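You operate a simulated robot arm through the tools that you are given. There is no shell and no other tool.

You are at the controls of a simulated two-armed robot. One attempt, no reset.

TASK
Pick up the can that says "thread paste" from the top of the yellow table with one hand, pass it to the other hand and put it on the top of the grey table. Take the strainer basket from the top of the low chest and put it on the top right shelf of the blue shelving. Put the 4 bar gauge from the shelf of the tall frame on the top of the white table and the 40 bar gauge on the green blind. Put the primer bottle on the top of the light box. Put the block marked "3" from the top of the red bench on the blue blind and the block labelled "1" on the top of the black table. Pull the adapter drawer open. Do these in any order. Set down upright: can, strainer basket, primer bottle.

It is judged by the outcome, as a careful person would: the job done as asked, and still so three seconds after it is handed in. It fails if anything else is knocked over, pushed out of place, dropped, spilled or broken.

THE ROBOT
Two 7-joint arms with two-finger parallel grippers on one trunk, on a base that drives. Base frame: it is fixed to the floor where the robot stands at the start and does not move with it; the origin is under the middle of the robot, x ahead of it, y to its left, z up; the surface under the hand at the start is at about z = 850. Lengths are in mm, angles in degrees, forces in N, time in s.
The left shoulder is at the start at [20, 170, 1178], the right one opposite. With the tool pointing down near the work surface each hand reaches from about 200 to 680 mm from the robot's upright axis, wherever it stands, measured 20 degrees to its own side. Places, roughly: adapter drawer [-8900, -13500, 300]; black can, blue bottle [1000, 0, 1000]; block [-3000, -2750, 750]; blue blind (10x10x1 cm) [-3000, -2700, 900]; gauge [6250, 750, 1000]; green blind (10x10x1 cm) [6000, 100, 800]; primer bottle [-2750, -3000, 1000]; strainer basket (15x11x12 cm) [4100, 1200, 400]; top of the black table [-2200, -300, 800]; top of the grey table [3500, -1600, 600]; top of the light box (18x15 cm) [-5900, 220, 860]; top of the white table [3000, -700, 800]; top right shelf of the blue shelving [-200, 2300, 1400]. Payload 3.8 kg a hand.
Tool frame (each hand has its own): the origin (TCP) lies between the finger pads and is the grasp point; the fingertips stand 30 mm ahead of it; z points along the fingers, y is the line along which they close. Largest opening 110 mm; finger width 20, thickness 10; the body of the gripper, 48 by 112 mm, starts 55 mm behind the TCP.
Orientation is told as [roll, pitch, yaw] about the base's x, y, z axes, in that order, counted from this pose: with the fingers straight down and closing along the base's y, the tool's x points along the base's -x, its y along +y and its z along -z.

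THE INTERFACE
- The arms move only by the tool jog_arm. It takes "left_moves", "right_moves" or both (then of equal length, played together; a hand with none holds still); each is a list of rows, each a list of 6 numbers: the shift along the tool's x, y, z in mm, then the turn, a rotation vector about the tool's x, y, z in degrees. In form: [[tx, ty, tz, wx, wy, wz], ...]. A call has 1 to 20 rows; each row is the pose to reach, as a shift and turn from the pose commanded when the call began, along the tool's axes at that moment. "left_hand" and "right_hand" are, for a hand that has rows, the gripper command, from -1 (shut) to 1 (fully open), values between in proportion, set as the call begins (left out, the last holds). Rows are played at 5 a second. More than 50 mm and 8.6 degrees between two rows, or a gripper value outside its range, and nothing of the call is played. A pose out of reach is approached as far as the arm can. The call stops where the force on the tool passes 40 N (or 10 N more than at its start, if that is more) or the arm is blocked; 0.2 s more then pass. Each finger travels about 72 mm/s and halts on what it meets, pressing with about 36 N; the grip force reading is that of the motor and also rises with nothing between the fingers. The clock runs only during rows and for 0.2 s after the last one: add rows that repeat a pose to give the fingers time. The reply holds the time, the measured pose of the TCP, the force on the tool along the base axes, the opening and the grip force, in the units named above and with some noise, with the torque about the TCP (base axes, N m) and any sound that the robot's microphone picked up.
- Cameras (640 x 400 px; columns grow to the right, rows downward): "scene" is now at [115.5, 5.1, 1333.8]; the picture's right is [-0.03, -1.00, 0.00], its down [-0.50, 0.01, -0.87] and it looks along [0.87, -0.02, -0.50] (base axes); focal length 267 px, centre (320, 200). "left" rides on the left gripper at [72, -17, -103] in its tool frame; the picture's right is [0.23, 0.97, 0.00], its down [-0.76, 0.18, -0.62] and it looks along [-0.61, 0.14, 0.78] (tool axes); focal length 222 px, centre (320, 200). "right" rides on the right gripper at [72, 17, -103] in its tool frame; the picture's right is [-0.23, 0.97, 0.00], its down [-0.76, -0.18, -0.62] and it looks along [-0.61, -0.14, 0.78] (tool axes); focal length 222 px, centre (320, 200). There is no depth. A picture from a camera that has moved, and an enlarged one, comes with that camera's place and axes in the base frame and with its lens. The place of the scene camera against the robot may be out by one fixed shift of up to 12 mm in any direction.
- capture(camera): a new picture of that camera. No time passes.
- move_column(by): slides the trunk up (or, below 0, down) by that many mm; the arms and the scene camera ride with it, the base frame stays. It gives what a move gives, with no picture.
- steer(legs): drives the robot by 1 to 6 legs, each [ahead, turn to the left] in mm and degrees, along the robot's own axes; the way and the turn of a leg run together, so that a leg with both is an arc; at most 1500 mm and 180 degrees a leg. The arms and the cameras ride along, it lands a little off, and it stops where it bumps. It gives what a move gives.
- pan_tilt(pan, tilt): turns the head with the scene camera to pan (to the left, within 80 degrees either way) and tilt (down, from -29 to 69), counted from straight ahead of the robot. It gives what a move gives.
- close_up(camera, box): a new picture of the part [left, top, right, bottom] of that camera's present view, enlarged. No time passes.
- hand_in(): hands the job in; it is judged then, once.

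Places have to be worked out from the pictures, the camera data and where the tool is seen. Open the grippers and draw the arms clear of the work before you hand the job in, unless the task says otherwise.

The tools are called after ">>>" by a JSON object that holds its "method" and its "body". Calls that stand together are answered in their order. jog_arm: Moves the arms, as the interface text tells. Its arguments: {"type":"object","properties":{"left_moves":{"type":"array"},"left_hand":{"type":"number"},"right_moves":{"type":"array"},"right_hand":{"type":"number"}},"required":[]} The other tools are called the same way: move_column (by) slides the trunk up or down; steer (legs) drives the base; pan_tilt (pan, tilt) turns the head that bears the scene camera; capture (camera) takes a picture; close_up (camera, box) takes an enlarged picture of a part of a camera's view; hand_in () hands the job in.

At the start:

```text
t: 0.0
left_ee_pos: [463.7, 146.4, 1105.2]
left_ee_rot: [0.1, 0.0, 0.0]
left_wrist_force: [-0.5, -0.1, -0.6]
left_moment: [0.03, 0.02, 0.03]
left_width: 110.1
left_grasp_force: 0.1
right_ee_pos: [379.7, -181.1, 1073.6]
right_ee_rot: [0.0, 0.1, -0.1]
right_wrist_force: [-0.1, 0.0, -0.1]
right_moment: [-0.04, 0.01, -0.03]
right_width: 109.9
right_grasp_force: 0.1
trunk travel left (down, up): [-275.0, 295.0]
robot x, y, heading: [2.7, 0.5, -0.1]
head pan, tilt: [-1.6, 30.1]
```

scene: 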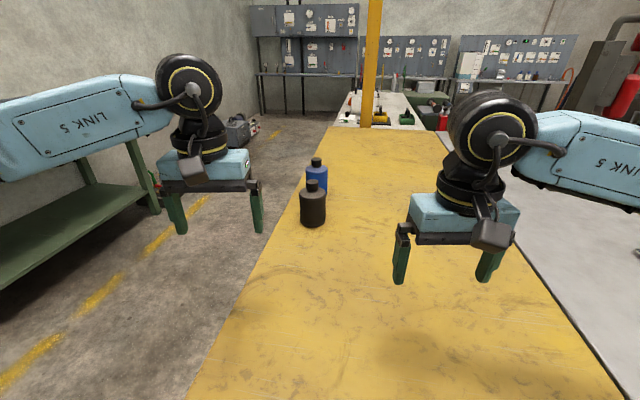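
right: 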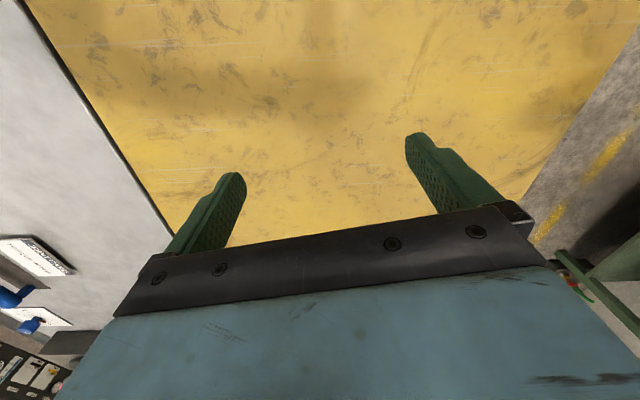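
left: 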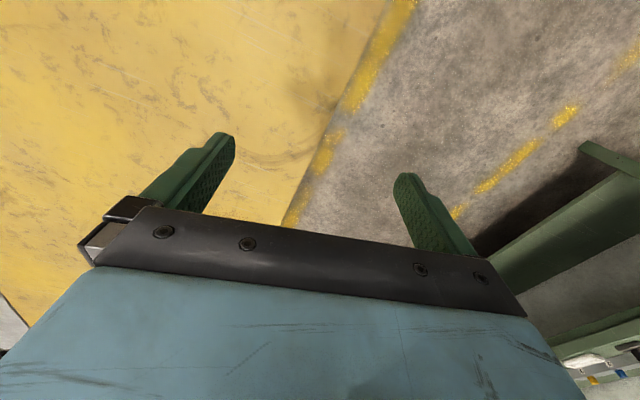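

I start by looking closely at the things on the yellow table ahead to read their labels.

>>> {"method": "close_up", "body": {"camera": "scene", "box": [280, 140, 360, 240]}}

>>> {"method": "close_up", "body": {"camera": "scene", "box": [230, 0, 640, 140]}}

```text
4.00 times, centred on (320, 190) of scene
camera zoom: at [115.5, 5.1, 1333.8], right [-0.03, -1.0, 0.0], down [-0.5, 0.01, -0.87], along [0.87, -0.02, -0.5], focal length 1069 px, centre (320, 240)
```

zoom: 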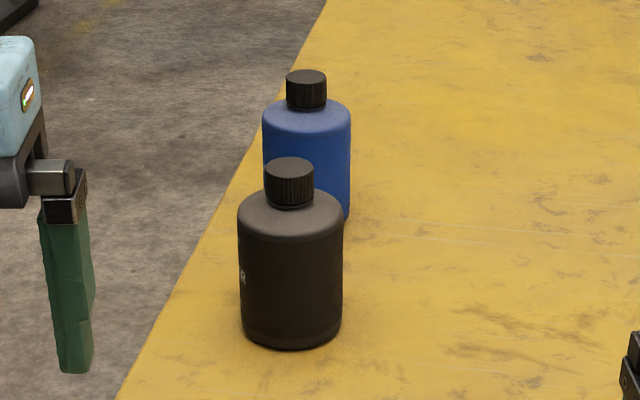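

```text
1.56 times, centred on (435, 70) of scene
camera zoom: at [115.5, 5.1, 1333.8], right [-0.03, -1.0, 0.0], down [-0.5, 0.01, -0.87], along [0.87, -0.02, -0.5], focal length 417 px, centre (140, 403)
```

zoom: 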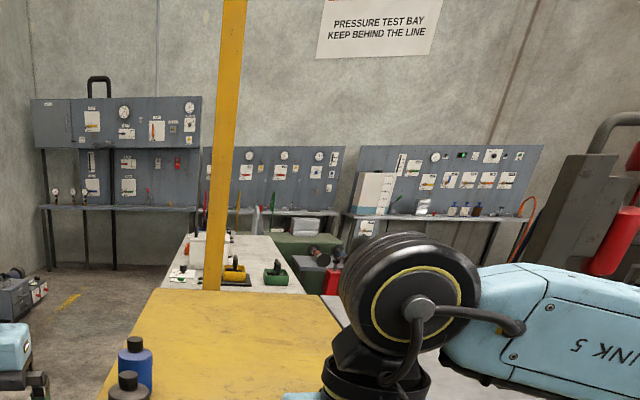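

The black one shows the end of a word at its left edge; I zoom in on that and turn the head to see the surroundings.

>>> {"method": "close_up", "body": {"camera": "scene", "box": [304, 195, 324, 220]}}

>>> {"method": "pan_tilt", "body": {"pan": 70, "tilt": 20}}

```text
16.00 times, centred on (314, 208) of scene
camera zoom: at [115.5, 5.1, 1333.8], right [-0.03, -1.0, 0.0], down [-0.5, 0.01, -0.87], along [0.87, -0.02, -0.5], focal length 4277 px, centre (416, 80)
```

zoom: 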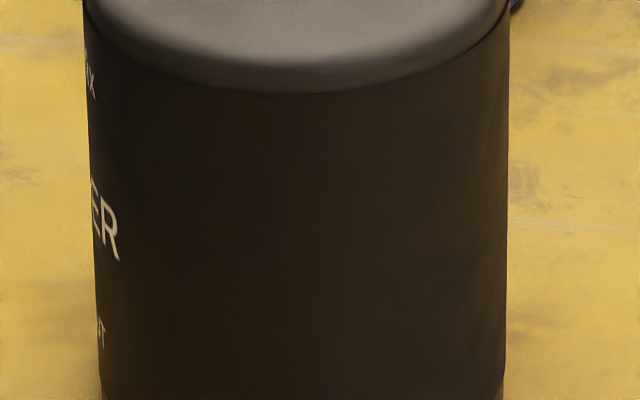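

```text
t: 1.4
left_ee_pos: [464.3, 146.8, 1104.3]
left_ee_rot: [0.0, 0.0, 0.0]
left_wrist_force: [0.6, -0.2, 0.3]
left_moment: [0.02, 0.02, -0.02]
left_width: 109.9
left_grasp_force: 0.1
right_ee_pos: [381.1, -182.1, 1073.1]
right_ee_rot: [-0.1, 0.0, -0.1]
right_wrist_force: [0.0, 0.1, 0.2]
right_moment: [0.0, 0.0, 0.02]
right_width: 109.9
right_grasp_force: 0.1
trunk travel left (down, up): [-275.0, 295.0]
robot x, y, heading: [1.6, 2.2, -0.1]
head pan, tilt: [70.0, 20.0]
```

>>> {"method": "capture", "body": {"camera": "scene"}}

>>> {"method": "pan_tilt", "body": {"pan": -70, "tilt": 20}}

>>> {"method": "capture", "body": {"camera": "scene"}}

```text
taken
camera scene: at [57.0, 95.2, 1349.9], right [0.94, -0.34, 0.0], down [-0.12, -0.32, -0.94], along [0.32, 0.88, -0.34], focal length 267 px, centre (320, 200)
```

scene: 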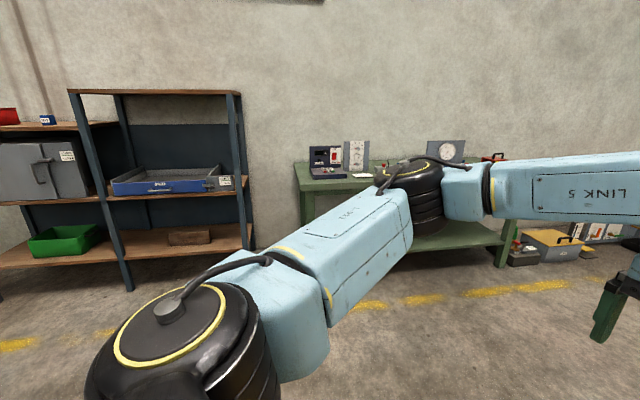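

```text
t: 3.7
left_ee_pos: [465.2, 145.7, 1104.5]
left_ee_rot: [0.0, 0.0, 0.0]
left_wrist_force: [-0.1, -0.4, -1.5]
left_moment: [0.03, 0.03, -0.03]
left_width: 109.7
left_grasp_force: 0.1
right_ee_pos: [382.2, -180.7, 1072.3]
right_ee_rot: [0.1, 0.1, -0.2]
right_wrist_force: [0.5, -0.4, 0.2]
right_moment: [-0.01, 0.04, 0.0]
right_width: 110.1
right_grasp_force: 0.0
trunk travel left (down, up): [-275.0, 295.0]
robot x, y, heading: [-1.9, 0.6, -0.1]
head pan, tilt: [-70.0, 20.0]
```

```text
taken
camera scene: at [57.0, -79.8, 1349.9], right [-0.94, -0.34, 0.0], down [-0.12, 0.32, -0.94], along [0.32, -0.88, -0.34], focal length 267 px, centre (320, 200)
```

scene: 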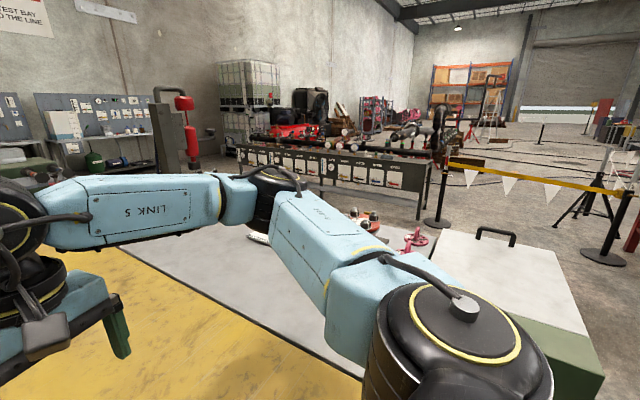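

The black bottle's visible letters end in "ER", so it may not be the paste; I need the labels from the left side. First I look down and around for the base's surroundings.

>>> {"method": "pan_tilt", "body": {"pan": 0, "tilt": 65}}

>>> {"method": "capture", "body": {"camera": "scene"}}

>>> {"method": "pan_tilt", "body": {"pan": 75, "tilt": 55}}

>>> {"method": "capture", "body": {"camera": "scene"}}

>>> {"method": "pan_tilt", "body": {"pan": -75, "tilt": 55}}

>>> {"method": "capture", "body": {"camera": "scene"}}

```text
t: 5.1
left_ee_pos: [463.2, 146.6, 1104.3]
left_ee_rot: [0.0, 0.0, 0.1]
left_wrist_force: [0.2, 0.5, 0.6]
left_moment: [0.01, 0.01, 0.0]
left_width: 110.1
left_grasp_force: 0.1
right_ee_pos: [381.5, -181.6, 1073.1]
right_ee_rot: [0.0, 0.0, -0.1]
right_wrist_force: [0.9, -0.4, 0.4]
right_moment: [-0.01, 0.02, 0.03]
right_width: 109.9
right_grasp_force: 0.2
trunk travel left (down, up): [-275.0, 295.0]
robot x, y, heading: [-1.3, -1.2, 0.1]
head pan, tilt: [0.0, 65.0]
```

```text
taken
camera scene: at [85.8, 7.6, 1286.3], right [0.0, -1.0, 0.0], down [-0.91, 0.0, -0.42], along [0.42, 0.0, -0.91], focal length 267 px, centre (320, 200)
```

scene: 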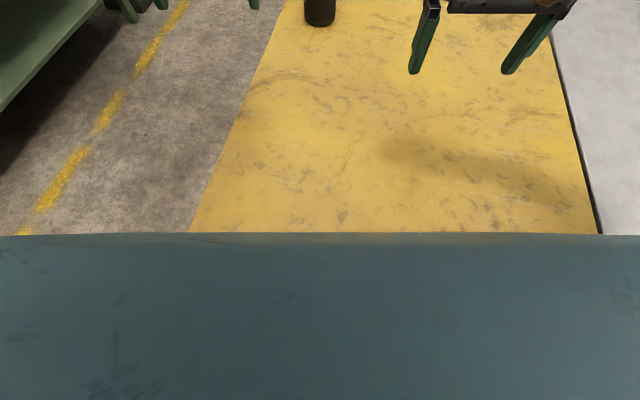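

```text
t: 6.5
left_ee_pos: [464.3, 147.1, 1104.7]
left_ee_rot: [0.1, 0.1, 0.0]
left_wrist_force: [0.3, 1.0, 0.0]
left_moment: [-0.01, 0.01, 0.03]
left_width: 109.8
left_grasp_force: 0.0
right_ee_pos: [380.5, -180.5, 1074.2]
right_ee_rot: [0.0, 0.0, -0.1]
right_wrist_force: [-0.4, 0.0, -0.2]
right_moment: [-0.04, 0.01, 0.04]
right_width: 110.2
right_grasp_force: 0.0
trunk travel left (down, up): [-275.0, 295.0]
robot x, y, heading: [-0.8, -1.6, -0.0]
head pan, tilt: [75.0, 55.0]
```

```text
taken
camera scene: at [43.8, 77.3, 1297.8], right [0.97, -0.26, 0.0], down [-0.21, -0.79, -0.57], along [0.15, 0.55, -0.82], focal length 267 px, centre (320, 200)
```

scene: 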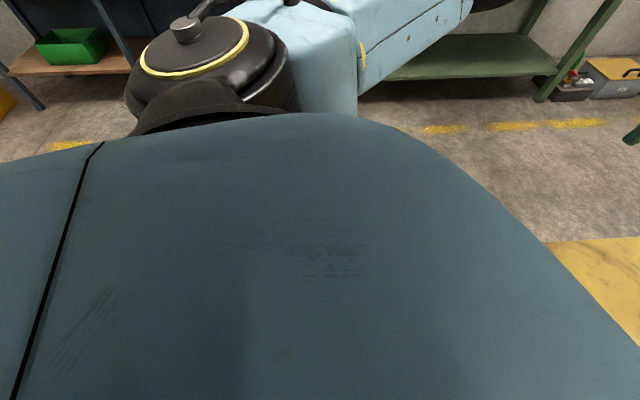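

```text
t: 8.9
left_ee_pos: [463.6, 147.2, 1103.9]
left_ee_rot: [0.0, 0.0, 0.0]
left_wrist_force: [-0.6, 0.3, 0.1]
left_moment: [-0.02, 0.01, 0.0]
left_width: 110.2
left_grasp_force: 0.1
right_ee_pos: [380.3, -181.9, 1073.1]
right_ee_rot: [0.0, 0.0, -0.2]
right_wrist_force: [0.5, 0.6, 0.5]
right_moment: [-0.01, 0.01, 0.0]
right_width: 110.0
right_grasp_force: 0.1
trunk travel left (down, up): [-275.0, 295.0]
robot x, y, heading: [-2.5, -0.1, -0.2]
head pan, tilt: [-75.0, 55.0]
```

```text
taken
camera scene: at [43.8, -61.9, 1297.8], right [-0.97, -0.26, 0.0], down [-0.21, 0.79, -0.57], along [0.15, -0.55, -0.82], focal length 267 px, centre (320, 200)
```

scene: 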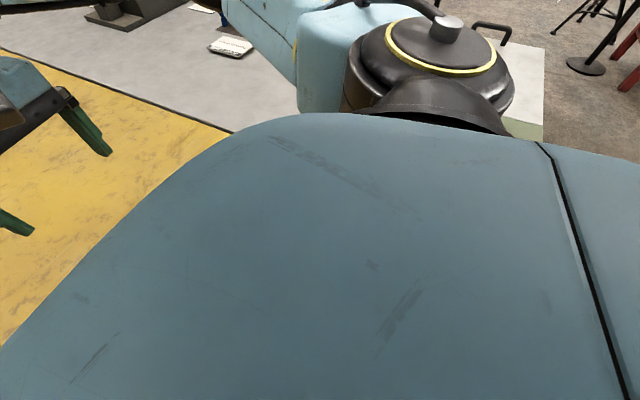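

The robot stands at the end of the yellow table and the bottle is out of reach from here. I back off a little, to drive round into the left aisle and read the labels from there.

>>> {"method": "steer", "body": {"legs": [[-500, 0]]}}

>>> {"method": "pan_tilt", "body": {"pan": 0, "tilt": 30}}

>>> {"method": "capture", "body": {"camera": "scene"}}

>>> {"method": "pan_tilt", "body": {"pan": 75, "tilt": 15}}

>>> {"method": "capture", "body": {"camera": "scene"}}

```text
t: 11.8
left_ee_pos: [-39.6, 147.3, 1105.3]
left_ee_rot: [0.1, 0.0, 0.2]
left_wrist_force: [1.2, 0.9, 0.1]
left_moment: [0.04, -0.02, 0.0]
left_width: 110.0
left_grasp_force: 0.0
right_ee_pos: [-120.5, -180.1, 1073.7]
right_ee_rot: [0.0, 0.0, 0.2]
right_wrist_force: [-0.4, 0.1, 0.4]
right_moment: [0.0, -0.03, 0.02]
right_width: 110.1
right_grasp_force: 0.0
trunk travel left (down, up): [-275.0, 295.0]
robot x, y, heading: [-504.0, -4.4, 0.2]
head pan, tilt: [-75.0, 55.0]
```

```text
t: 13.3
left_ee_pos: [-37.6, 146.9, 1103.5]
left_ee_rot: [0.0, -0.1, 0.3]
left_wrist_force: [-0.3, 0.0, 0.0]
left_moment: [0.0, -0.01, -0.03]
left_width: 109.9
left_grasp_force: 0.1
right_ee_pos: [-119.6, -180.8, 1073.1]
right_ee_rot: [0.0, -0.1, 0.1]
right_wrist_force: [0.5, 0.1, -0.1]
right_moment: [0.01, 0.03, 0.01]
right_width: 110.0
right_grasp_force: 0.1
trunk travel left (down, up): [-275.0, 295.0]
robot x, y, heading: [-501.1, -2.1, 0.2]
head pan, tilt: [0.0, 30.0]
```

```text
taken
camera scene: at [-386.7, 7.1, 1333.9], right [0.0, -1.0, 0.0], down [-0.5, 0.0, -0.87], along [0.87, 0.0, -0.5], focal length 267 px, centre (320, 200)
```

scene: 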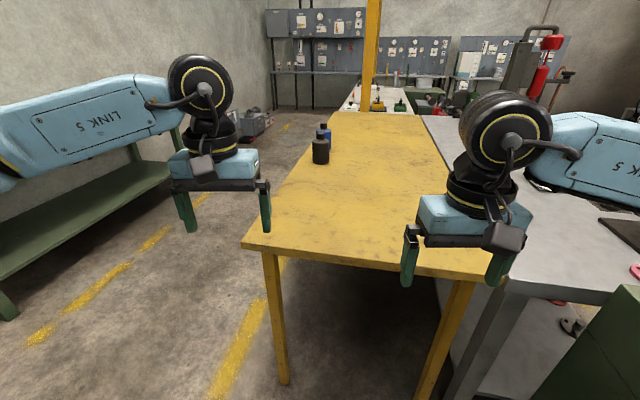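

```text
t: 14.8
left_ee_pos: [-38.4, 147.8, 1103.7]
left_ee_rot: [0.1, 0.0, 0.1]
left_wrist_force: [0.8, 0.1, 0.4]
left_moment: [0.01, 0.0, -0.02]
left_width: 109.9
left_grasp_force: 0.1
right_ee_pos: [-121.6, -181.2, 1073.2]
right_ee_rot: [-0.1, 0.0, 0.2]
right_wrist_force: [-0.2, -0.3, -0.8]
right_moment: [0.0, 0.0, 0.0]
right_width: 110.1
right_grasp_force: 0.1
trunk travel left (down, up): [-275.0, 295.0]
robot x, y, heading: [-501.4, -3.4, 0.4]
head pan, tilt: [75.0, 15.0]
```

```text
taken
camera scene: at [-453.2, 97.1, 1358.1], right [0.97, -0.26, 0.0], down [-0.07, -0.25, -0.97], along [0.25, 0.93, -0.26], focal length 267 px, centre (320, 200)
```

scene: 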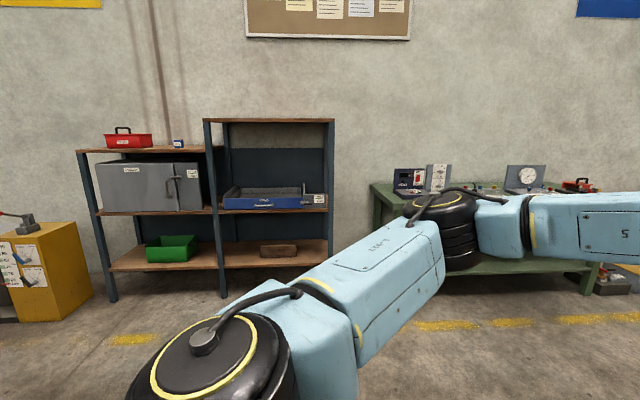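

The aisle to the left of the yellow table is clear (table's left edge runs from about [224,228] along -11°). I drive round to face the bottles from the left side, about 500 mm off the edge.

>>> {"method": "steer", "body": {"legs": [[0, 90], [650, 0], [0, -90], [1450, 0], [0, -101]]}}

>>> {"method": "pan_tilt", "body": {"pan": 0, "tilt": 40}}

>>> {"method": "capture", "body": {"camera": "scene"}}

```text
t: 37.1
left_ee_pos: [984.6, 193.7, 1103.9]
left_ee_rot: [0.0, 0.0, -100.7]
left_wrist_force: [0.6, -0.1, -0.1]
left_moment: [0.01, 0.01, -0.02]
left_width: 109.9
left_grasp_force: 0.1
right_ee_pos: [679.3, 337.1, 1072.3]
right_ee_rot: [-0.1, 0.1, -100.7]
right_wrist_force: [-0.7, -0.1, 0.3]
right_moment: [0.0, 0.0, 0.0]
right_width: 109.8
right_grasp_force: 0.0
trunk travel left (down, up): [-275.0, 295.0]
robot x, y, heading: [926.2, 676.4, -100.7]
head pan, tilt: [75.0, 15.0]
```

```text
t: 38.5
left_ee_pos: [985.3, 193.5, 1104.9]
left_ee_rot: [0.0, 0.0, -100.7]
left_wrist_force: [-0.2, 0.6, -0.2]
left_moment: [0.03, 0.03, -0.02]
left_width: 109.9
left_grasp_force: 0.1
right_ee_pos: [678.0, 337.0, 1073.3]
right_ee_rot: [0.0, 0.0, -100.7]
right_wrist_force: [-0.2, 0.2, 0.4]
right_moment: [0.01, -0.02, 0.0]
right_width: 110.1
right_grasp_force: 0.0
trunk travel left (down, up): [-275.0, 295.0]
robot x, y, heading: [926.6, 680.7, -100.7]
head pan, tilt: [0.0, 40.0]
```

```text
taken
camera scene: at [912.2, 580.4, 1318.5], right [-0.98, 0.19, 0.0], down [0.12, 0.63, -0.77], along [-0.14, -0.75, -0.64], focal length 267 px, centre (320, 200)
```

scene: 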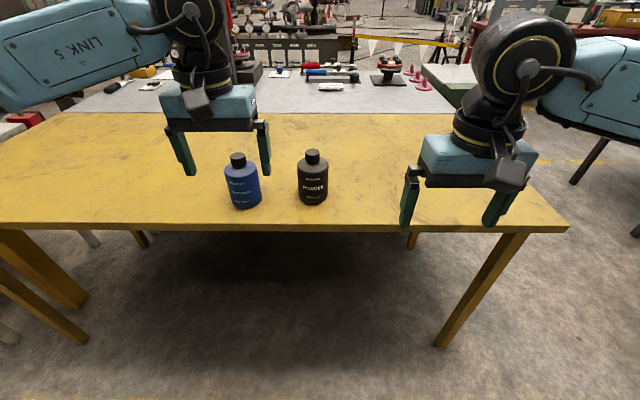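

The labels can be seen now; I zoom in on both to read them.

>>> {"method": "close_up", "body": {"camera": "scene", "box": [296, 145, 336, 209]}}

>>> {"method": "close_up", "body": {"camera": "scene", "box": [220, 150, 268, 214]}}

>>> {"method": "close_up", "body": {"camera": "scene", "box": [80, 40, 400, 240]}}

```text
6.25 times, centred on (316, 177) of scene
camera zoom: at [912.2, 580.4, 1318.5], right [-0.98, 0.19, 0.0], down [0.12, 0.63, -0.77], along [-0.14, -0.75, -0.64], focal length 1671 px, centre (345, 344)
```

zoom: 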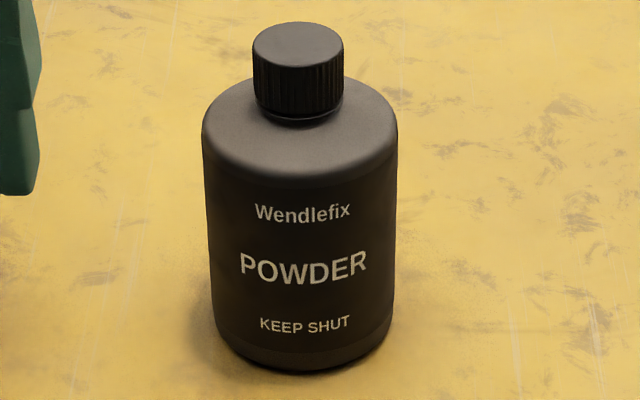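

```text
6.25 times, centred on (244, 182) of scene
camera zoom: at [912.2, 580.4, 1318.5], right [-0.98, 0.19, 0.0], down [0.12, 0.63, -0.77], along [-0.14, -0.75, -0.64], focal length 1671 px, centre (795, 312)
```

zoom: 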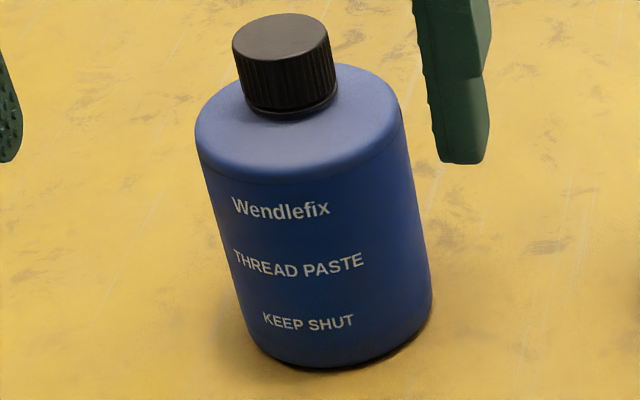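

```text
2.00 times, centred on (240, 140) of scene
camera zoom: at [912.2, 580.4, 1318.5], right [-0.98, 0.19, 0.0], down [0.12, 0.63, -0.77], along [-0.14, -0.75, -0.64], focal length 535 px, centre (480, 320)
```

zoom: 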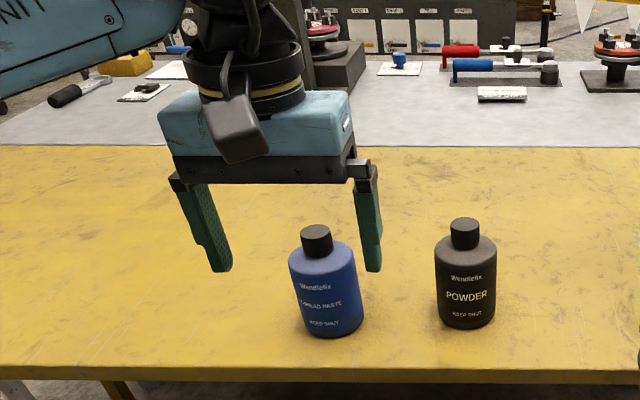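

The blue one is the "THREAD PASTE" can (the black one is powder). I judge it at [1004, 2], body about 80 mm wide, 850 to 953 high, cap to 990. I drive 200 mm ahead so that it's well in the left hand's reach.

>>> {"method": "steer", "body": {"legs": [[200, 0]]}}

>>> {"method": "capture", "body": {"camera": "scene"}}

```text
t: 40.1
left_ee_pos: [948.5, -2.9, 1104.2]
left_ee_rot: [-0.1, 0.0, -100.5]
left_wrist_force: [-0.5, 0.3, -0.3]
left_moment: [-0.03, 0.0, -0.03]
left_width: 109.9
left_grasp_force: 0.0
right_ee_pos: [641.5, 140.0, 1073.1]
right_ee_rot: [0.0, -0.1, -100.7]
right_wrist_force: [-0.1, 0.0, 0.3]
right_moment: [0.07, 0.02, 0.0]
right_width: 110.2
right_grasp_force: 0.0
trunk travel left (down, up): [-275.0, 295.0]
robot x, y, heading: [887.3, 481.7, -100.8]
head pan, tilt: [0.0, 40.0]
```

```text
taken
camera scene: at [875.2, 384.2, 1318.4], right [-0.98, 0.19, 0.0], down [0.12, 0.63, -0.77], along [-0.14, -0.75, -0.64], focal length 267 px, centre (320, 200)
```

scene: 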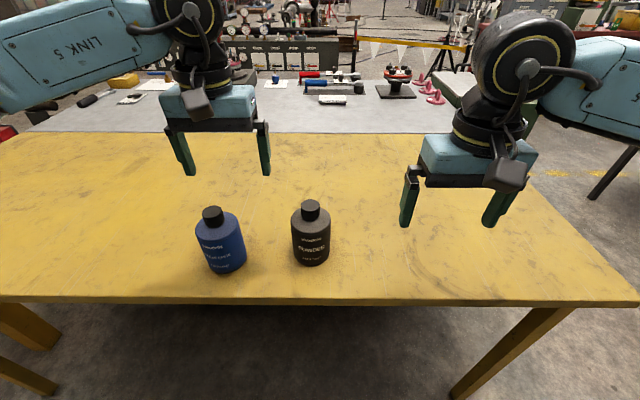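

I take a close-up to refine the can's place from this nearer view.

>>> {"method": "close_up", "body": {"camera": "scene", "box": [180, 195, 260, 285]}}

>>> {"method": "capture", "body": {"camera": "left"}}

```text
4.44 times, centred on (220, 240) of scene
camera zoom: at [875.2, 384.2, 1318.4], right [-0.98, 0.19, 0.0], down [0.12, 0.63, -0.77], along [-0.14, -0.75, -0.64], focal length 1188 px, centre (764, 22)
```

zoom: 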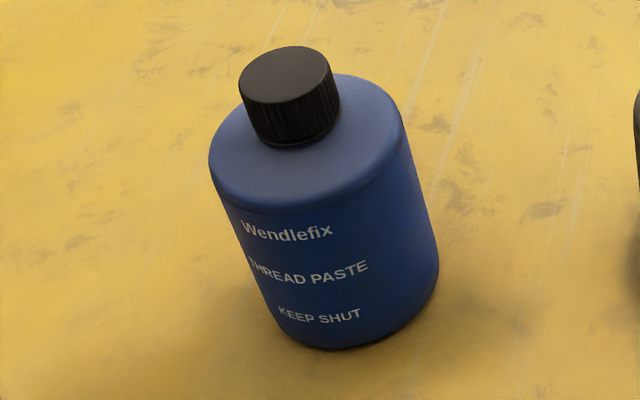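

```text
taken
camera left: at [945.8, 72.1, 1207.9], right [1.0, 0.04, 0.0], down [0.03, -0.78, 0.62], along [0.03, -0.62, -0.78], focal length 222 px, centre (320, 200)
```

left: 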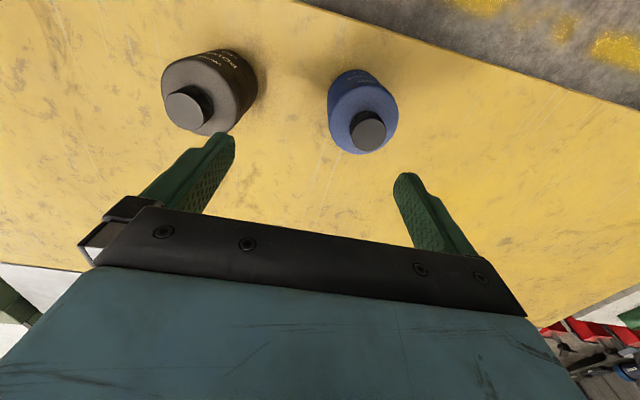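

The can stands at about [1001, -6]. The hand will come in 30° below the horizontal so the palm and wrist camera stay clear; for that I need more room, so I back off 120 mm.

>>> {"method": "steer", "body": {"legs": [[-120, 0]]}}

>>> {"method": "capture", "body": {"camera": "left"}}

>>> {"method": "close_up", "body": {"camera": "scene", "box": [190, 160, 270, 250]}}

```text
t: 41.4
left_ee_pos: [971.0, 116.4, 1104.4]
left_ee_rot: [0.0, -0.2, -100.7]
left_wrist_force: [0.9, -0.6, 0.1]
left_moment: [-0.03, -0.01, -0.04]
left_width: 110.0
left_grasp_force: 0.0
right_ee_pos: [664.1, 259.3, 1074.4]
right_ee_rot: [0.1, -0.1, -100.8]
right_wrist_force: [0.1, 0.1, -0.1]
right_moment: [-0.04, -0.03, 0.04]
right_width: 110.1
right_grasp_force: 0.0
trunk travel left (down, up): [-275.0, 295.0]
robot x, y, heading: [913.4, 598.2, -100.5]
head pan, tilt: [0.0, 40.0]
```

```text
taken
camera left: at [967.8, 191.3, 1208.6], right [1.0, 0.04, 0.0], down [0.03, -0.78, 0.62], along [0.03, -0.62, -0.78], focal length 222 px, centre (320, 200)
```

left: 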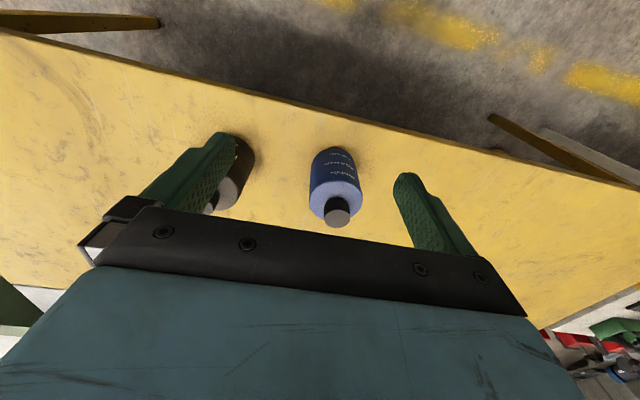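

```text
4.44 times, centred on (230, 205) of scene
camera zoom: at [897.7, 503.7, 1318.7], right [-0.98, 0.19, 0.0], down [0.12, 0.63, -0.77], along [-0.14, -0.75, -0.64], focal length 1188 px, centre (720, 178)
```

zoom: 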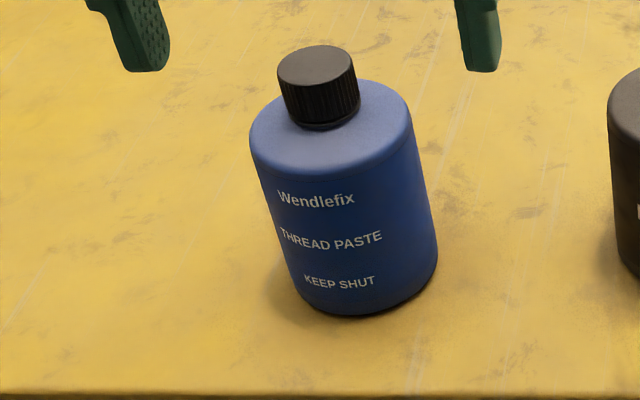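

The can's centre is 117 mm ahead and 52 mm left of the left TCP. I tilt the left hand to 30° below level, shift it left, then lower it to stand in front of the can.

>>> {"method": "jog_arm", "body": {"left_moves": [[0, 6.5, 0, 0, -7.5, 0], [0, 13, 0, 0, -15, 0], [0, 19.5, 0, 0, -22.5, 0], [0, 26, 0, 0, -30, 0], [0, 32.5, 0, 0, -37.5, 0], [0, 39, 0, 0, -45, 0], [0, 45.5, 0, 0, -52.5, 0], [0, 52, 0, 0, -60, 0], [0, 52, 36, 0, -60, 0], [0, 52, 72, 0, -60, 0], [0, 52, 108, 0, -60, 0], [0, 52, 142, 0, -60, 0], [0, 52, 142, 0, -60, 0]], "left_hand": 1}}

>>> {"method": "capture", "body": {"camera": "left"}}

>>> {"method": "capture", "body": {"camera": "scene"}}

```text
t: 44.2
left_ee_pos: [1021.5, 105.8, 1008.6]
left_ee_rot: [0.0, -59.9, -100.7]
left_wrist_force: [-0.3, -0.3, 0.4]
left_moment: [-0.02, -0.03, -0.04]
left_width: 110.0
left_grasp_force: 0.1
left hand out of reach, approached as far as the arm can: row 11, 12, 13
right_ee_pos: [663.5, 257.2, 1073.2]
right_ee_rot: [0.0, -0.1, -100.8]
right_wrist_force: [-0.1, 0.4, 0.0]
right_moment: [0.01, 0.01, -0.02]
right_width: 110.0
right_grasp_force: 0.0
trunk travel left (down, up): [-275.0, 295.0]
robot x, y, heading: [912.5, 600.4, -100.8]
head pan, tilt: [0.0, 40.0]
```

```text
taken
camera left: at [1028.6, 233.1, 997.7], right [0.98, -0.07, -0.2], down [0.2, 0.12, 0.97], along [-0.04, -0.99, 0.13], focal length 222 px, centre (320, 200)
```

left: 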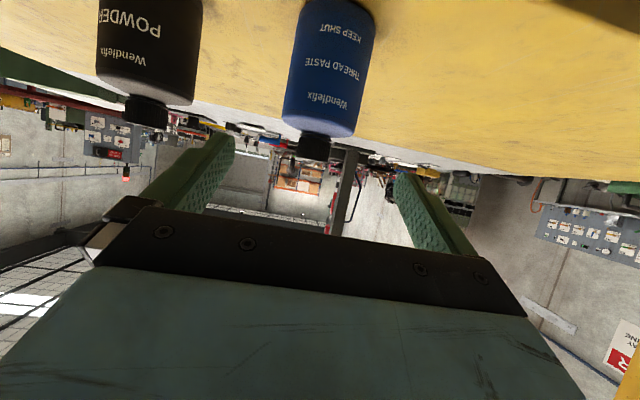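

```text
taken
camera scene: at [897.2, 502.4, 1318.5], right [-0.98, 0.19, 0.0], down [0.12, 0.63, -0.77], along [-0.14, -0.75, -0.64], focal length 267 px, centre (320, 200)
```

scene: 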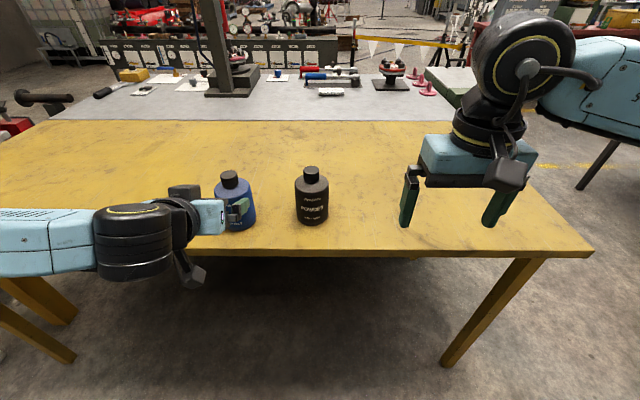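

The arm's limit stopped it at z = 1009, level with the can laterally. Lowering the trunk by 100 mm brings the hand down in front of the can (fingertips still off the table edge, z above 880).

>>> {"method": "move_column", "body": {"by": -60}}

>>> {"method": "capture", "body": {"camera": "left"}}

```text
t: 45.2
left_ee_pos: [1022.1, 107.0, 950.1]
left_ee_rot: [0.0, -60.0, -100.7]
left_wrist_force: [1.1, -1.0, 0.3]
left_moment: [-0.02, 0.01, 0.0]
left_width: 109.9
left_grasp_force: 0.1
right_ee_pos: [664.4, 258.6, 1013.0]
right_ee_rot: [0.1, 0.0, -100.8]
right_wrist_force: [0.3, 0.1, 0.7]
right_moment: [0.01, 0.02, 0.01]
right_width: 109.9
right_grasp_force: 0.2
trunk travel left (down, up): [-215.0, 355.0]
robot x, y, heading: [915.0, 598.8, -100.9]
head pan, tilt: [0.0, 40.0]
```

```text
taken
camera left: at [1028.7, 233.3, 937.8], right [0.98, -0.07, -0.2], down [0.2, 0.12, 0.97], along [-0.04, -0.99, 0.13], focal length 222 px, centre (320, 200)
```

left: 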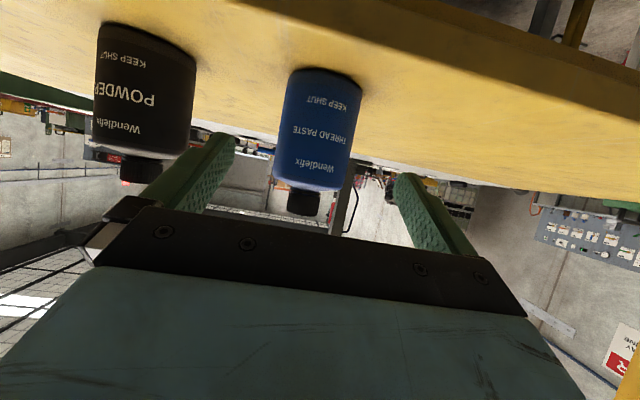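

The can is now 118 mm straight ahead of the hand, aligned within 2 mm. Because the last command was clipped, I first send a small move back to check which pose shifts count from.

>>> {"method": "jog_arm", "body": {"left_moves": [[0, 0, -5, 0, 0, 0], [0, 0, -5, 0, 0, 0]]}}

```text
t: 45.8
left_ee_pos: [1022.9, 110.3, 950.7]
left_ee_rot: [0.0, -60.0, -100.7]
left_wrist_force: [0.1, 0.9, 0.2]
left_moment: [0.01, -0.03, 0.01]
left_width: 109.6
left_grasp_force: 0.2
right_ee_pos: [663.7, 259.2, 1012.9]
right_ee_rot: [-0.1, 0.0, -100.8]
right_wrist_force: [0.3, 0.4, -0.4]
right_moment: [-0.01, -0.04, 0.02]
right_width: 109.9
right_grasp_force: 0.0
trunk travel left (down, up): [-215.0, 355.0]
robot x, y, heading: [913.2, 598.5, -100.8]
head pan, tilt: [0.0, 40.0]
```

Shifts count from the reached pose. I lower the trunk 48 mm more, so the hand only has to go straight ahead.

>>> {"method": "move_column", "body": {"by": -48}}

>>> {"method": "jog_arm", "body": {"left_moves": [[-12, 2, 20, 0, 0, 0], [-24, 2, 40, 0, 0, 0], [-36, 2, 60, 0, 0, 0], [-48, 2, 82, 0, 0, 0], [-56, 2, 97, 0, 0, 0], [-56, 2, 97, 0, 0, 0]]}}

>>> {"method": "capture", "body": {"camera": "left"}}

>>> {"method": "capture", "body": {"camera": "scene"}}

```text
t: 46.7
left_ee_pos: [1021.9, 109.7, 902.8]
left_ee_rot: [0.1, -60.1, -100.7]
left_wrist_force: [0.2, -0.2, 0.4]
left_moment: [0.0, 0.0, 0.02]
left_width: 109.9
left_grasp_force: 0.0
right_ee_pos: [664.4, 258.5, 964.4]
right_ee_rot: [0.0, 0.0, -100.8]
right_wrist_force: [-0.3, -0.4, 0.9]
right_moment: [0.0, -0.01, -0.01]
right_width: 110.1
right_grasp_force: 0.1
trunk travel left (down, up): [-167.0, 403.0]
robot x, y, heading: [913.0, 601.2, -100.9]
head pan, tilt: [0.0, 40.0]
```

```text
t: 48.1
left_ee_pos: [1003.6, 0.2, 903.9]
left_ee_rot: [0.1, -60.0, -100.7]
left_wrist_force: [-0.4, -0.1, 0.0]
left_moment: [0.01, -0.05, 0.03]
left_width: 110.1
left_grasp_force: 0.2
right_ee_pos: [664.7, 257.6, 966.0]
right_ee_rot: [0.1, 0.0, -100.9]
right_wrist_force: [0.5, -0.2, 0.2]
right_moment: [-0.01, -0.01, 0.01]
right_width: 110.1
right_grasp_force: 0.1
trunk travel left (down, up): [-167.0, 403.0]
robot x, y, heading: [913.7, 601.5, -100.6]
head pan, tilt: [0.0, 40.0]
```

```text
taken
camera left: at [1010.4, 126.7, 892.2], right [0.98, -0.07, -0.2], down [0.2, 0.12, 0.97], along [-0.04, -0.99, 0.13], focal length 222 px, centre (320, 200)
```

left: 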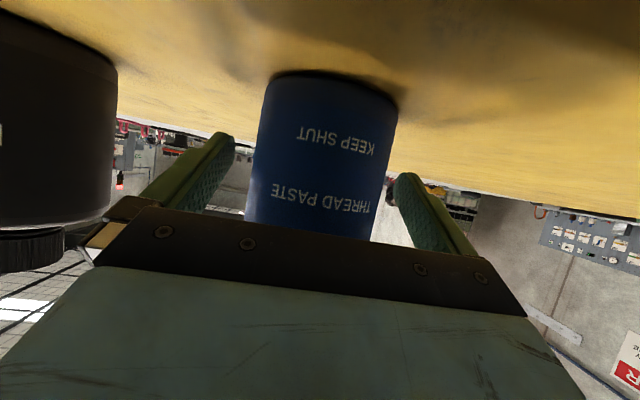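

```text
taken
camera scene: at [897.4, 502.5, 1210.5], right [-0.98, 0.19, 0.0], down [0.12, 0.63, -0.77], along [-0.14, -0.75, -0.64], focal length 267 px, centre (320, 200)
```

scene: 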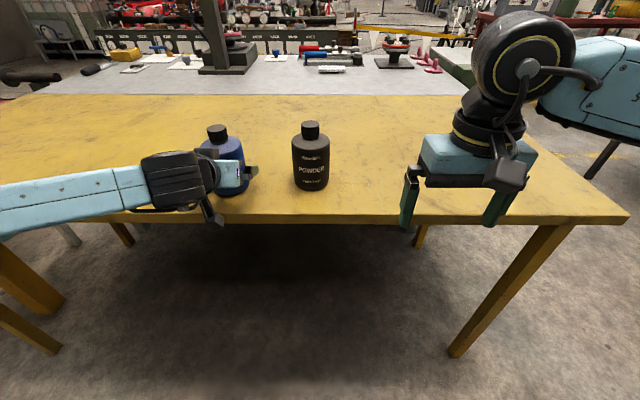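

The can stands between the fingers with no contact force. I close the left hand on it.

>>> {"method": "jog_arm", "body": {"left_moves": [[0, 0, 0, 0, 0, 0], [0, 0, 0, 0, 0, 0], [0, 0, 0, 0, 0, 0], [0, 0, 0, 0, 0, 0]], "left_hand": -1}}

>>> {"method": "capture", "body": {"camera": "left"}}

```text
t: 49.1
left_ee_pos: [1002.7, 0.3, 903.5]
left_ee_rot: [0.0, -60.0, -100.6]
left_wrist_force: [-1.1, -0.2, 0.7]
left_moment: [-0.02, 0.02, -0.03]
left_width: 79.2
left_grasp_force: 36.2
right_ee_pos: [663.0, 258.6, 964.6]
right_ee_rot: [0.0, -0.1, -100.8]
right_wrist_force: [-0.1, 0.1, 0.0]
right_moment: [-0.03, -0.02, -0.01]
right_width: 109.9
right_grasp_force: 0.0
trunk travel left (down, up): [-167.0, 403.0]
robot x, y, heading: [913.4, 599.7, -100.8]
head pan, tilt: [0.0, 40.0]
```

```text
taken
camera left: at [1010.2, 126.9, 892.2], right [0.98, -0.07, -0.2], down [0.2, 0.12, 0.97], along [-0.04, -0.99, 0.13], focal length 222 px, centre (320, 200)
```

left: 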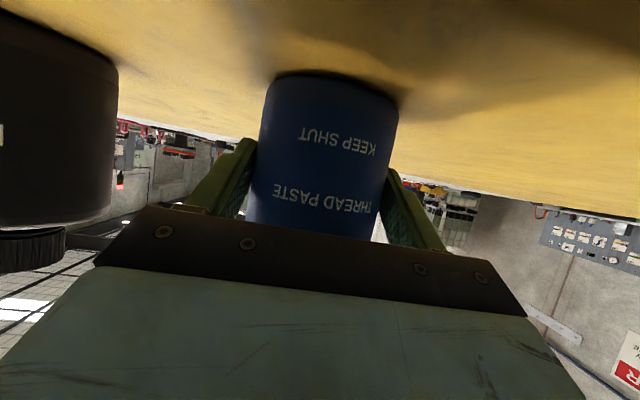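

The can is gripped (79 mm, 36 N). I lift it with the trunk.

>>> {"method": "move_column", "body": {"by": 200}}

>>> {"method": "capture", "body": {"camera": "scene"}}

```text
t: 51.2
left_ee_pos: [1002.6, -0.5, 1102.8]
left_ee_rot: [0.0, -59.9, -100.7]
left_wrist_force: [-0.6, -0.2, -5.4]
left_moment: [0.04, 0.02, 0.01]
left_width: 79.2
left_grasp_force: 36.2
right_ee_pos: [663.5, 258.1, 1164.3]
right_ee_rot: [0.0, 0.0, -100.8]
right_wrist_force: [-0.2, 0.4, -0.2]
right_moment: [0.01, -0.01, -0.02]
right_width: 110.0
right_grasp_force: 0.0
trunk travel left (down, up): [-367.0, 203.0]
robot x, y, heading: [913.5, 597.1, -100.6]
head pan, tilt: [0.0, 40.0]
```

```text
taken
camera scene: at [897.5, 501.9, 1410.4], right [-0.98, 0.19, 0.0], down [0.12, 0.63, -0.77], along [-0.14, -0.75, -0.64], focal length 267 px, centre (320, 200)
```

scene: 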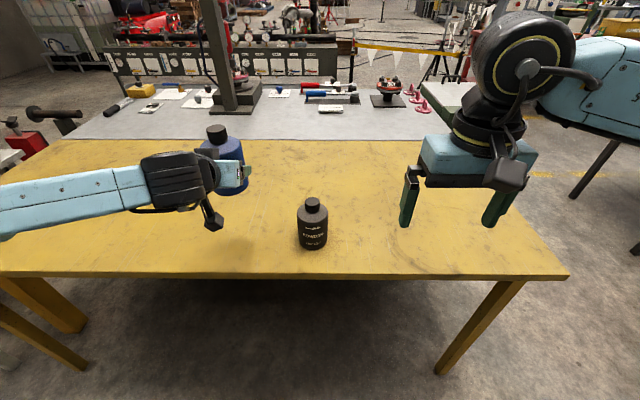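

The can is up and held (5.4 N). I back away from the table and bring the can to the middle in front of the robot for the hand-over.

>>> {"method": "steer", "body": {"legs": [[-250, 0]]}}

>>> {"method": "jog_arm", "body": {"left_moves": [[2, -28, -10, 0, 0, 0], [4, -57, -21, 0, 0, 0], [6, -85, -31, 0, 0, 0], [9, -113, -41, 0, 0, 0], [11, -142, -52, 0, 0, 0], [13, -170, -62, 0, 0, 0], [13, -170, -62, 0, 0, 0]]}}

>>> {"method": "capture", "body": {"camera": "scene"}}

>>> {"method": "capture", "body": {"camera": "right"}}

```text
t: 53.1
left_ee_pos: [1051.6, 243.2, 1102.8]
left_ee_rot: [0.0, -60.0, -100.5]
left_wrist_force: [0.5, 0.1, -4.0]
left_moment: [0.1, -0.02, 0.03]
left_width: 78.9
left_grasp_force: 36.3
right_ee_pos: [712.0, 501.8, 1166.6]
right_ee_rot: [-0.1, 0.1, -100.6]
right_wrist_force: [-0.5, -0.1, -0.7]
right_moment: [-0.02, -0.02, -0.02]
right_width: 109.6
right_grasp_force: 0.0
trunk travel left (down, up): [-367.0, 203.0]
robot x, y, heading: [961.6, 843.3, -100.4]
head pan, tilt: [0.0, 40.0]
```

```text
t: 54.7
left_ee_pos: [895.9, 333.2, 1122.9]
left_ee_rot: [-0.1, -60.0, -100.4]
left_wrist_force: [-0.1, -0.9, -4.6]
left_moment: [0.06, -0.01, 0.01]
left_width: 78.9
left_grasp_force: 36.0
right_ee_pos: [713.0, 500.2, 1166.3]
right_ee_rot: [-0.1, 0.0, -100.6]
right_wrist_force: [0.3, -0.9, 0.5]
right_moment: [-0.02, 0.04, -0.01]
right_width: 110.1
right_grasp_force: 0.1
trunk travel left (down, up): [-367.0, 203.0]
robot x, y, heading: [960.7, 844.0, -100.8]
head pan, tilt: [0.0, 40.0]
```

```text
taken
camera scene: at [944.3, 745.0, 1410.5], right [-0.98, 0.18, 0.0], down [0.12, 0.63, -0.77], along [-0.14, -0.75, -0.64], focal length 267 px, centre (320, 200)
```

scene: 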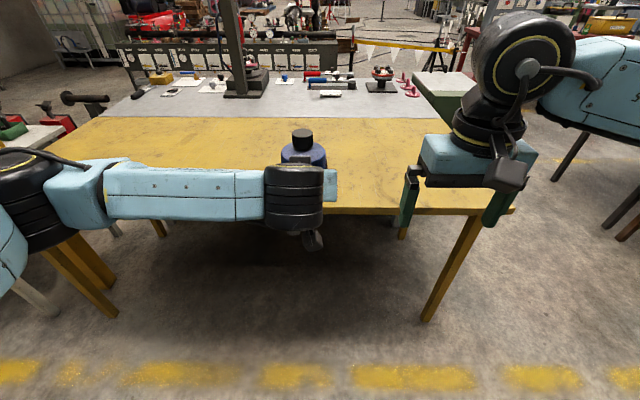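

```text
taken
camera right: at [740.8, 567.8, 1269.5], right [0.92, -0.4, 0.0], down [-0.32, -0.72, 0.62], along [-0.25, -0.57, -0.78], focal length 222 px, centre (320, 200)
```

right: 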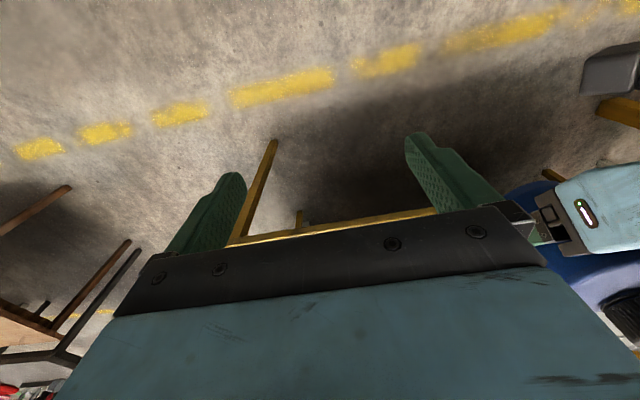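

I refine where the cap is with a close-up before sending the right hand over it.

>>> {"method": "close_up", "body": {"camera": "scene", "box": [260, 115, 340, 205]}}

```text
4.44 times, centred on (300, 160) of scene
camera zoom: at [944.3, 745.0, 1410.5], right [-0.98, 0.18, 0.0], down [0.12, 0.63, -0.77], along [-0.14, -0.75, -0.64], focal length 1188 px, centre (409, 378)
```

zoom: 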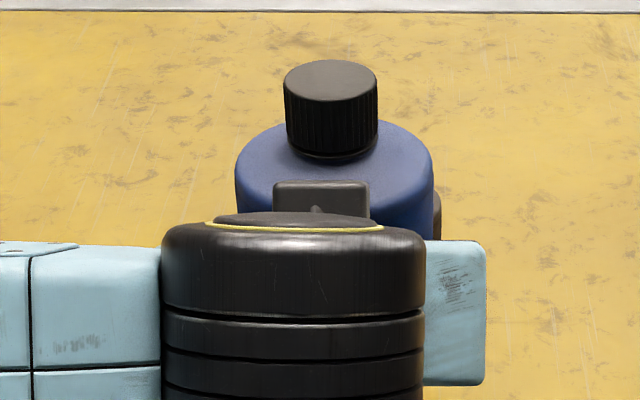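

The cap's axis is at about [894, 323.5], cap top z ≈ 1209 (can bottom ≈ 1069). I raise the right hand, part-closed to ~70 mm, and bring it above the cap.

>>> {"method": "jog_arm", "body": {"right_moves": [[0, 0, -42, 0, 0, 0], [0, 0, -84, 0, 0, 0], [0, 0, -124, 0, 0, 0], [-23, 35, -124, 0, 0, 0], [-47, 70, -124, 0, 0, 0], [-70, 105, -124, 0, 0, 0], [-94, 140, -124, 0, 0, 0], [-117, 175, -124, 0, 0, 0], [-140, 210, -124, 0, 0, 0], [-140, 210, -124, 0, 0, 0]], "right_hand": 0.3}}

>>> {"method": "capture", "body": {"camera": "right"}}

>>> {"method": "capture", "body": {"camera": "scene"}}

```text
t: 56.9
left_ee_pos: [892.8, 333.6, 1122.2]
left_ee_rot: [0.3, -60.0, -100.7]
left_wrist_force: [-0.4, 0.1, -5.1]
left_moment: [0.1, -0.02, -0.01]
left_width: 79.1
left_grasp_force: 36.2
right_ee_pos: [889.8, 324.8, 1291.7]
right_ee_rot: [0.0, 0.1, -100.6]
right_wrist_force: [0.0, 0.1, -0.3]
right_moment: [0.01, -0.01, 0.02]
right_width: 71.5
right_grasp_force: 0.0
trunk travel left (down, up): [-367.0, 203.0]
robot x, y, heading: [958.6, 843.2, -100.8]
head pan, tilt: [0.0, 40.0]
```

```text
taken
camera right: at [918.9, 391.9, 1395.2], right [0.92, -0.4, 0.0], down [-0.32, -0.72, 0.62], along [-0.25, -0.57, -0.78], focal length 222 px, centre (320, 200)
```

right: 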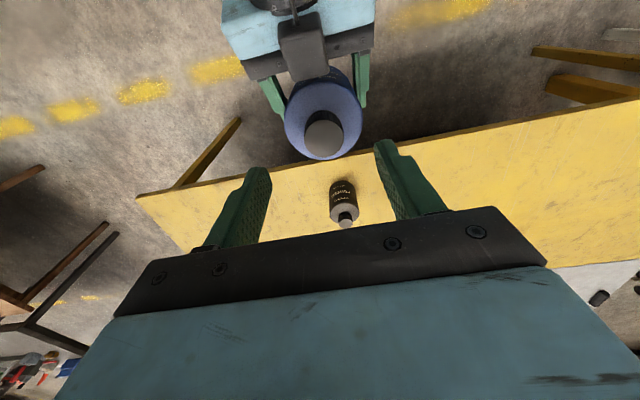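

```text
taken
camera scene: at [941.9, 745.4, 1410.5], right [-0.98, 0.18, 0.0], down [0.12, 0.63, -0.77], along [-0.14, -0.75, -0.64], focal length 267 px, centre (320, 200)
```

scene: 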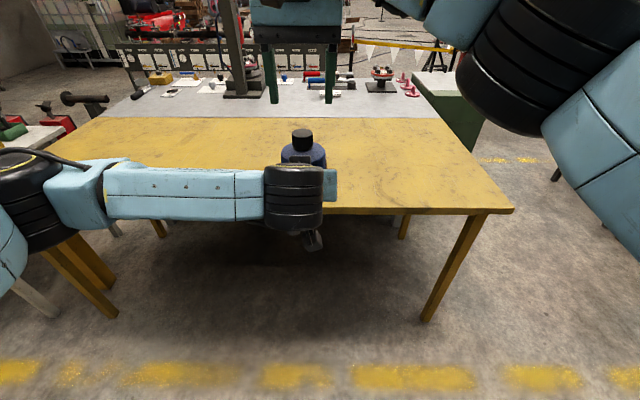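

The right camera puts the cap within 3 mm of straight below the hand. I lower the right hand 79 mm so the fingers straddle the cap, then check.

>>> {"method": "jog_arm", "body": {"right_moves": [[-3, 2, 20, 0, 0, 0], [-3, 2, 40, 0, 0, 0], [-3, 2, 60, 0, 0, 0], [-3, 2, 79, 0, 0, 0], [-3, 2, 79, 0, 0, 0]]}}

>>> {"method": "capture", "body": {"camera": "right"}}

>>> {"method": "close_up", "body": {"camera": "scene", "box": [240, 85, 360, 205]}}

```text
t: 58.1
left_ee_pos: [895.5, 332.0, 1123.1]
left_ee_rot: [0.0, -59.9, -100.5]
left_wrist_force: [-0.3, 0.7, -4.6]
left_moment: [0.1, 0.0, -0.01]
left_width: 79.1
left_grasp_force: 35.5
right_ee_pos: [892.5, 321.7, 1209.7]
right_ee_rot: [0.0, 0.0, -100.7]
right_wrist_force: [0.2, -0.4, 0.2]
right_moment: [0.02, 0.02, -0.04]
right_width: 71.4
right_grasp_force: 0.0
trunk travel left (down, up): [-367.0, 203.0]
robot x, y, heading: [961.9, 844.6, -100.6]
head pan, tilt: [0.0, 40.0]
```

```text
taken
camera right: at [921.7, 388.5, 1314.2], right [0.92, -0.4, 0.0], down [-0.32, -0.72, 0.62], along [-0.25, -0.57, -0.78], focal length 222 px, centre (320, 200)
```

right: 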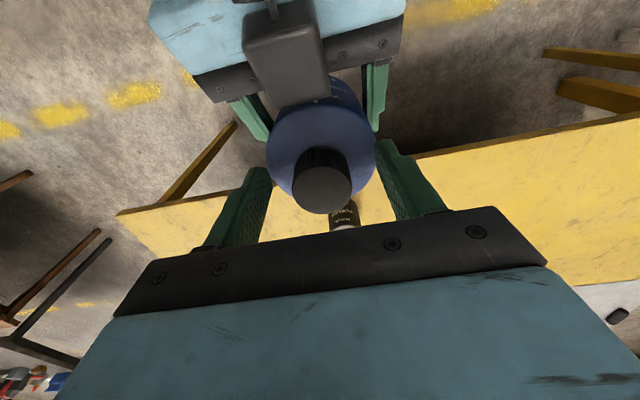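

```text
3.33 times, centred on (300, 145) of scene
camera zoom: at [943.7, 745.3, 1410.5], right [-0.98, 0.18, 0.0], down [0.12, 0.63, -0.77], along [-0.14, -0.75, -0.64], focal length 891 px, centre (387, 383)
```

zoom: 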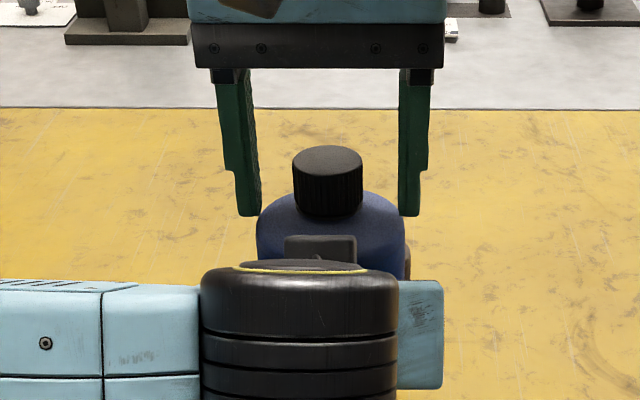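

The fingers stand centred on either side of the cap. I close the right hand on the cap.

>>> {"method": "jog_arm", "body": {"right_moves": [[-3, 0, 0, 0, 0, 0], [-3, 0, 0, 0, 0, 0], [-3, 0, 0, 0, 0, 0], [-3, 0, 0, 0, 0, 0], [-3, 0, 0, 0, 0, 0]], "right_hand": -1}}

>>> {"method": "close_up", "body": {"camera": "scene", "box": [240, 85, 360, 205]}}

```text
t: 59.3
left_ee_pos: [894.0, 333.2, 1122.0]
left_ee_rot: [-0.1, -60.0, -100.7]
left_wrist_force: [-3.2, -0.9, -4.1]
left_moment: [-0.04, -0.52, 0.05]
left_width: 78.9
left_grasp_force: 36.3
right_ee_pos: [893.8, 318.4, 1209.6]
right_ee_rot: [0.0, 0.0, -100.6]
right_wrist_force: [2.0, 0.5, 0.5]
right_moment: [0.13, 0.27, -0.11]
right_width: 35.5
right_grasp_force: 36.0
trunk travel left (down, up): [-367.0, 203.0]
robot x, y, heading: [960.6, 842.6, -100.5]
head pan, tilt: [0.0, 40.0]
```

```text
3.33 times, centred on (300, 145) of scene
camera zoom: at [943.5, 745.2, 1410.5], right [-0.98, 0.18, 0.0], down [0.12, 0.63, -0.77], along [-0.14, -0.75, -0.64], focal length 891 px, centre (387, 383)
```

zoom: 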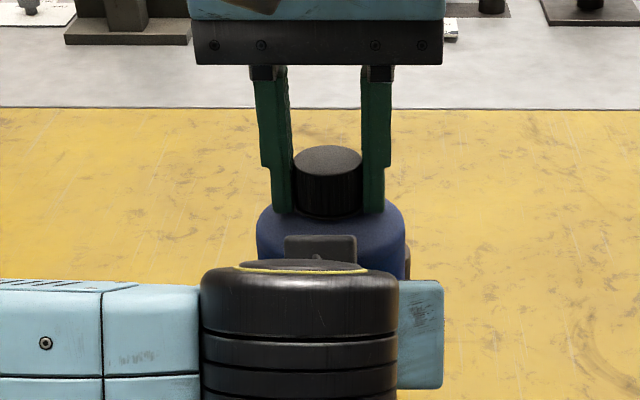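

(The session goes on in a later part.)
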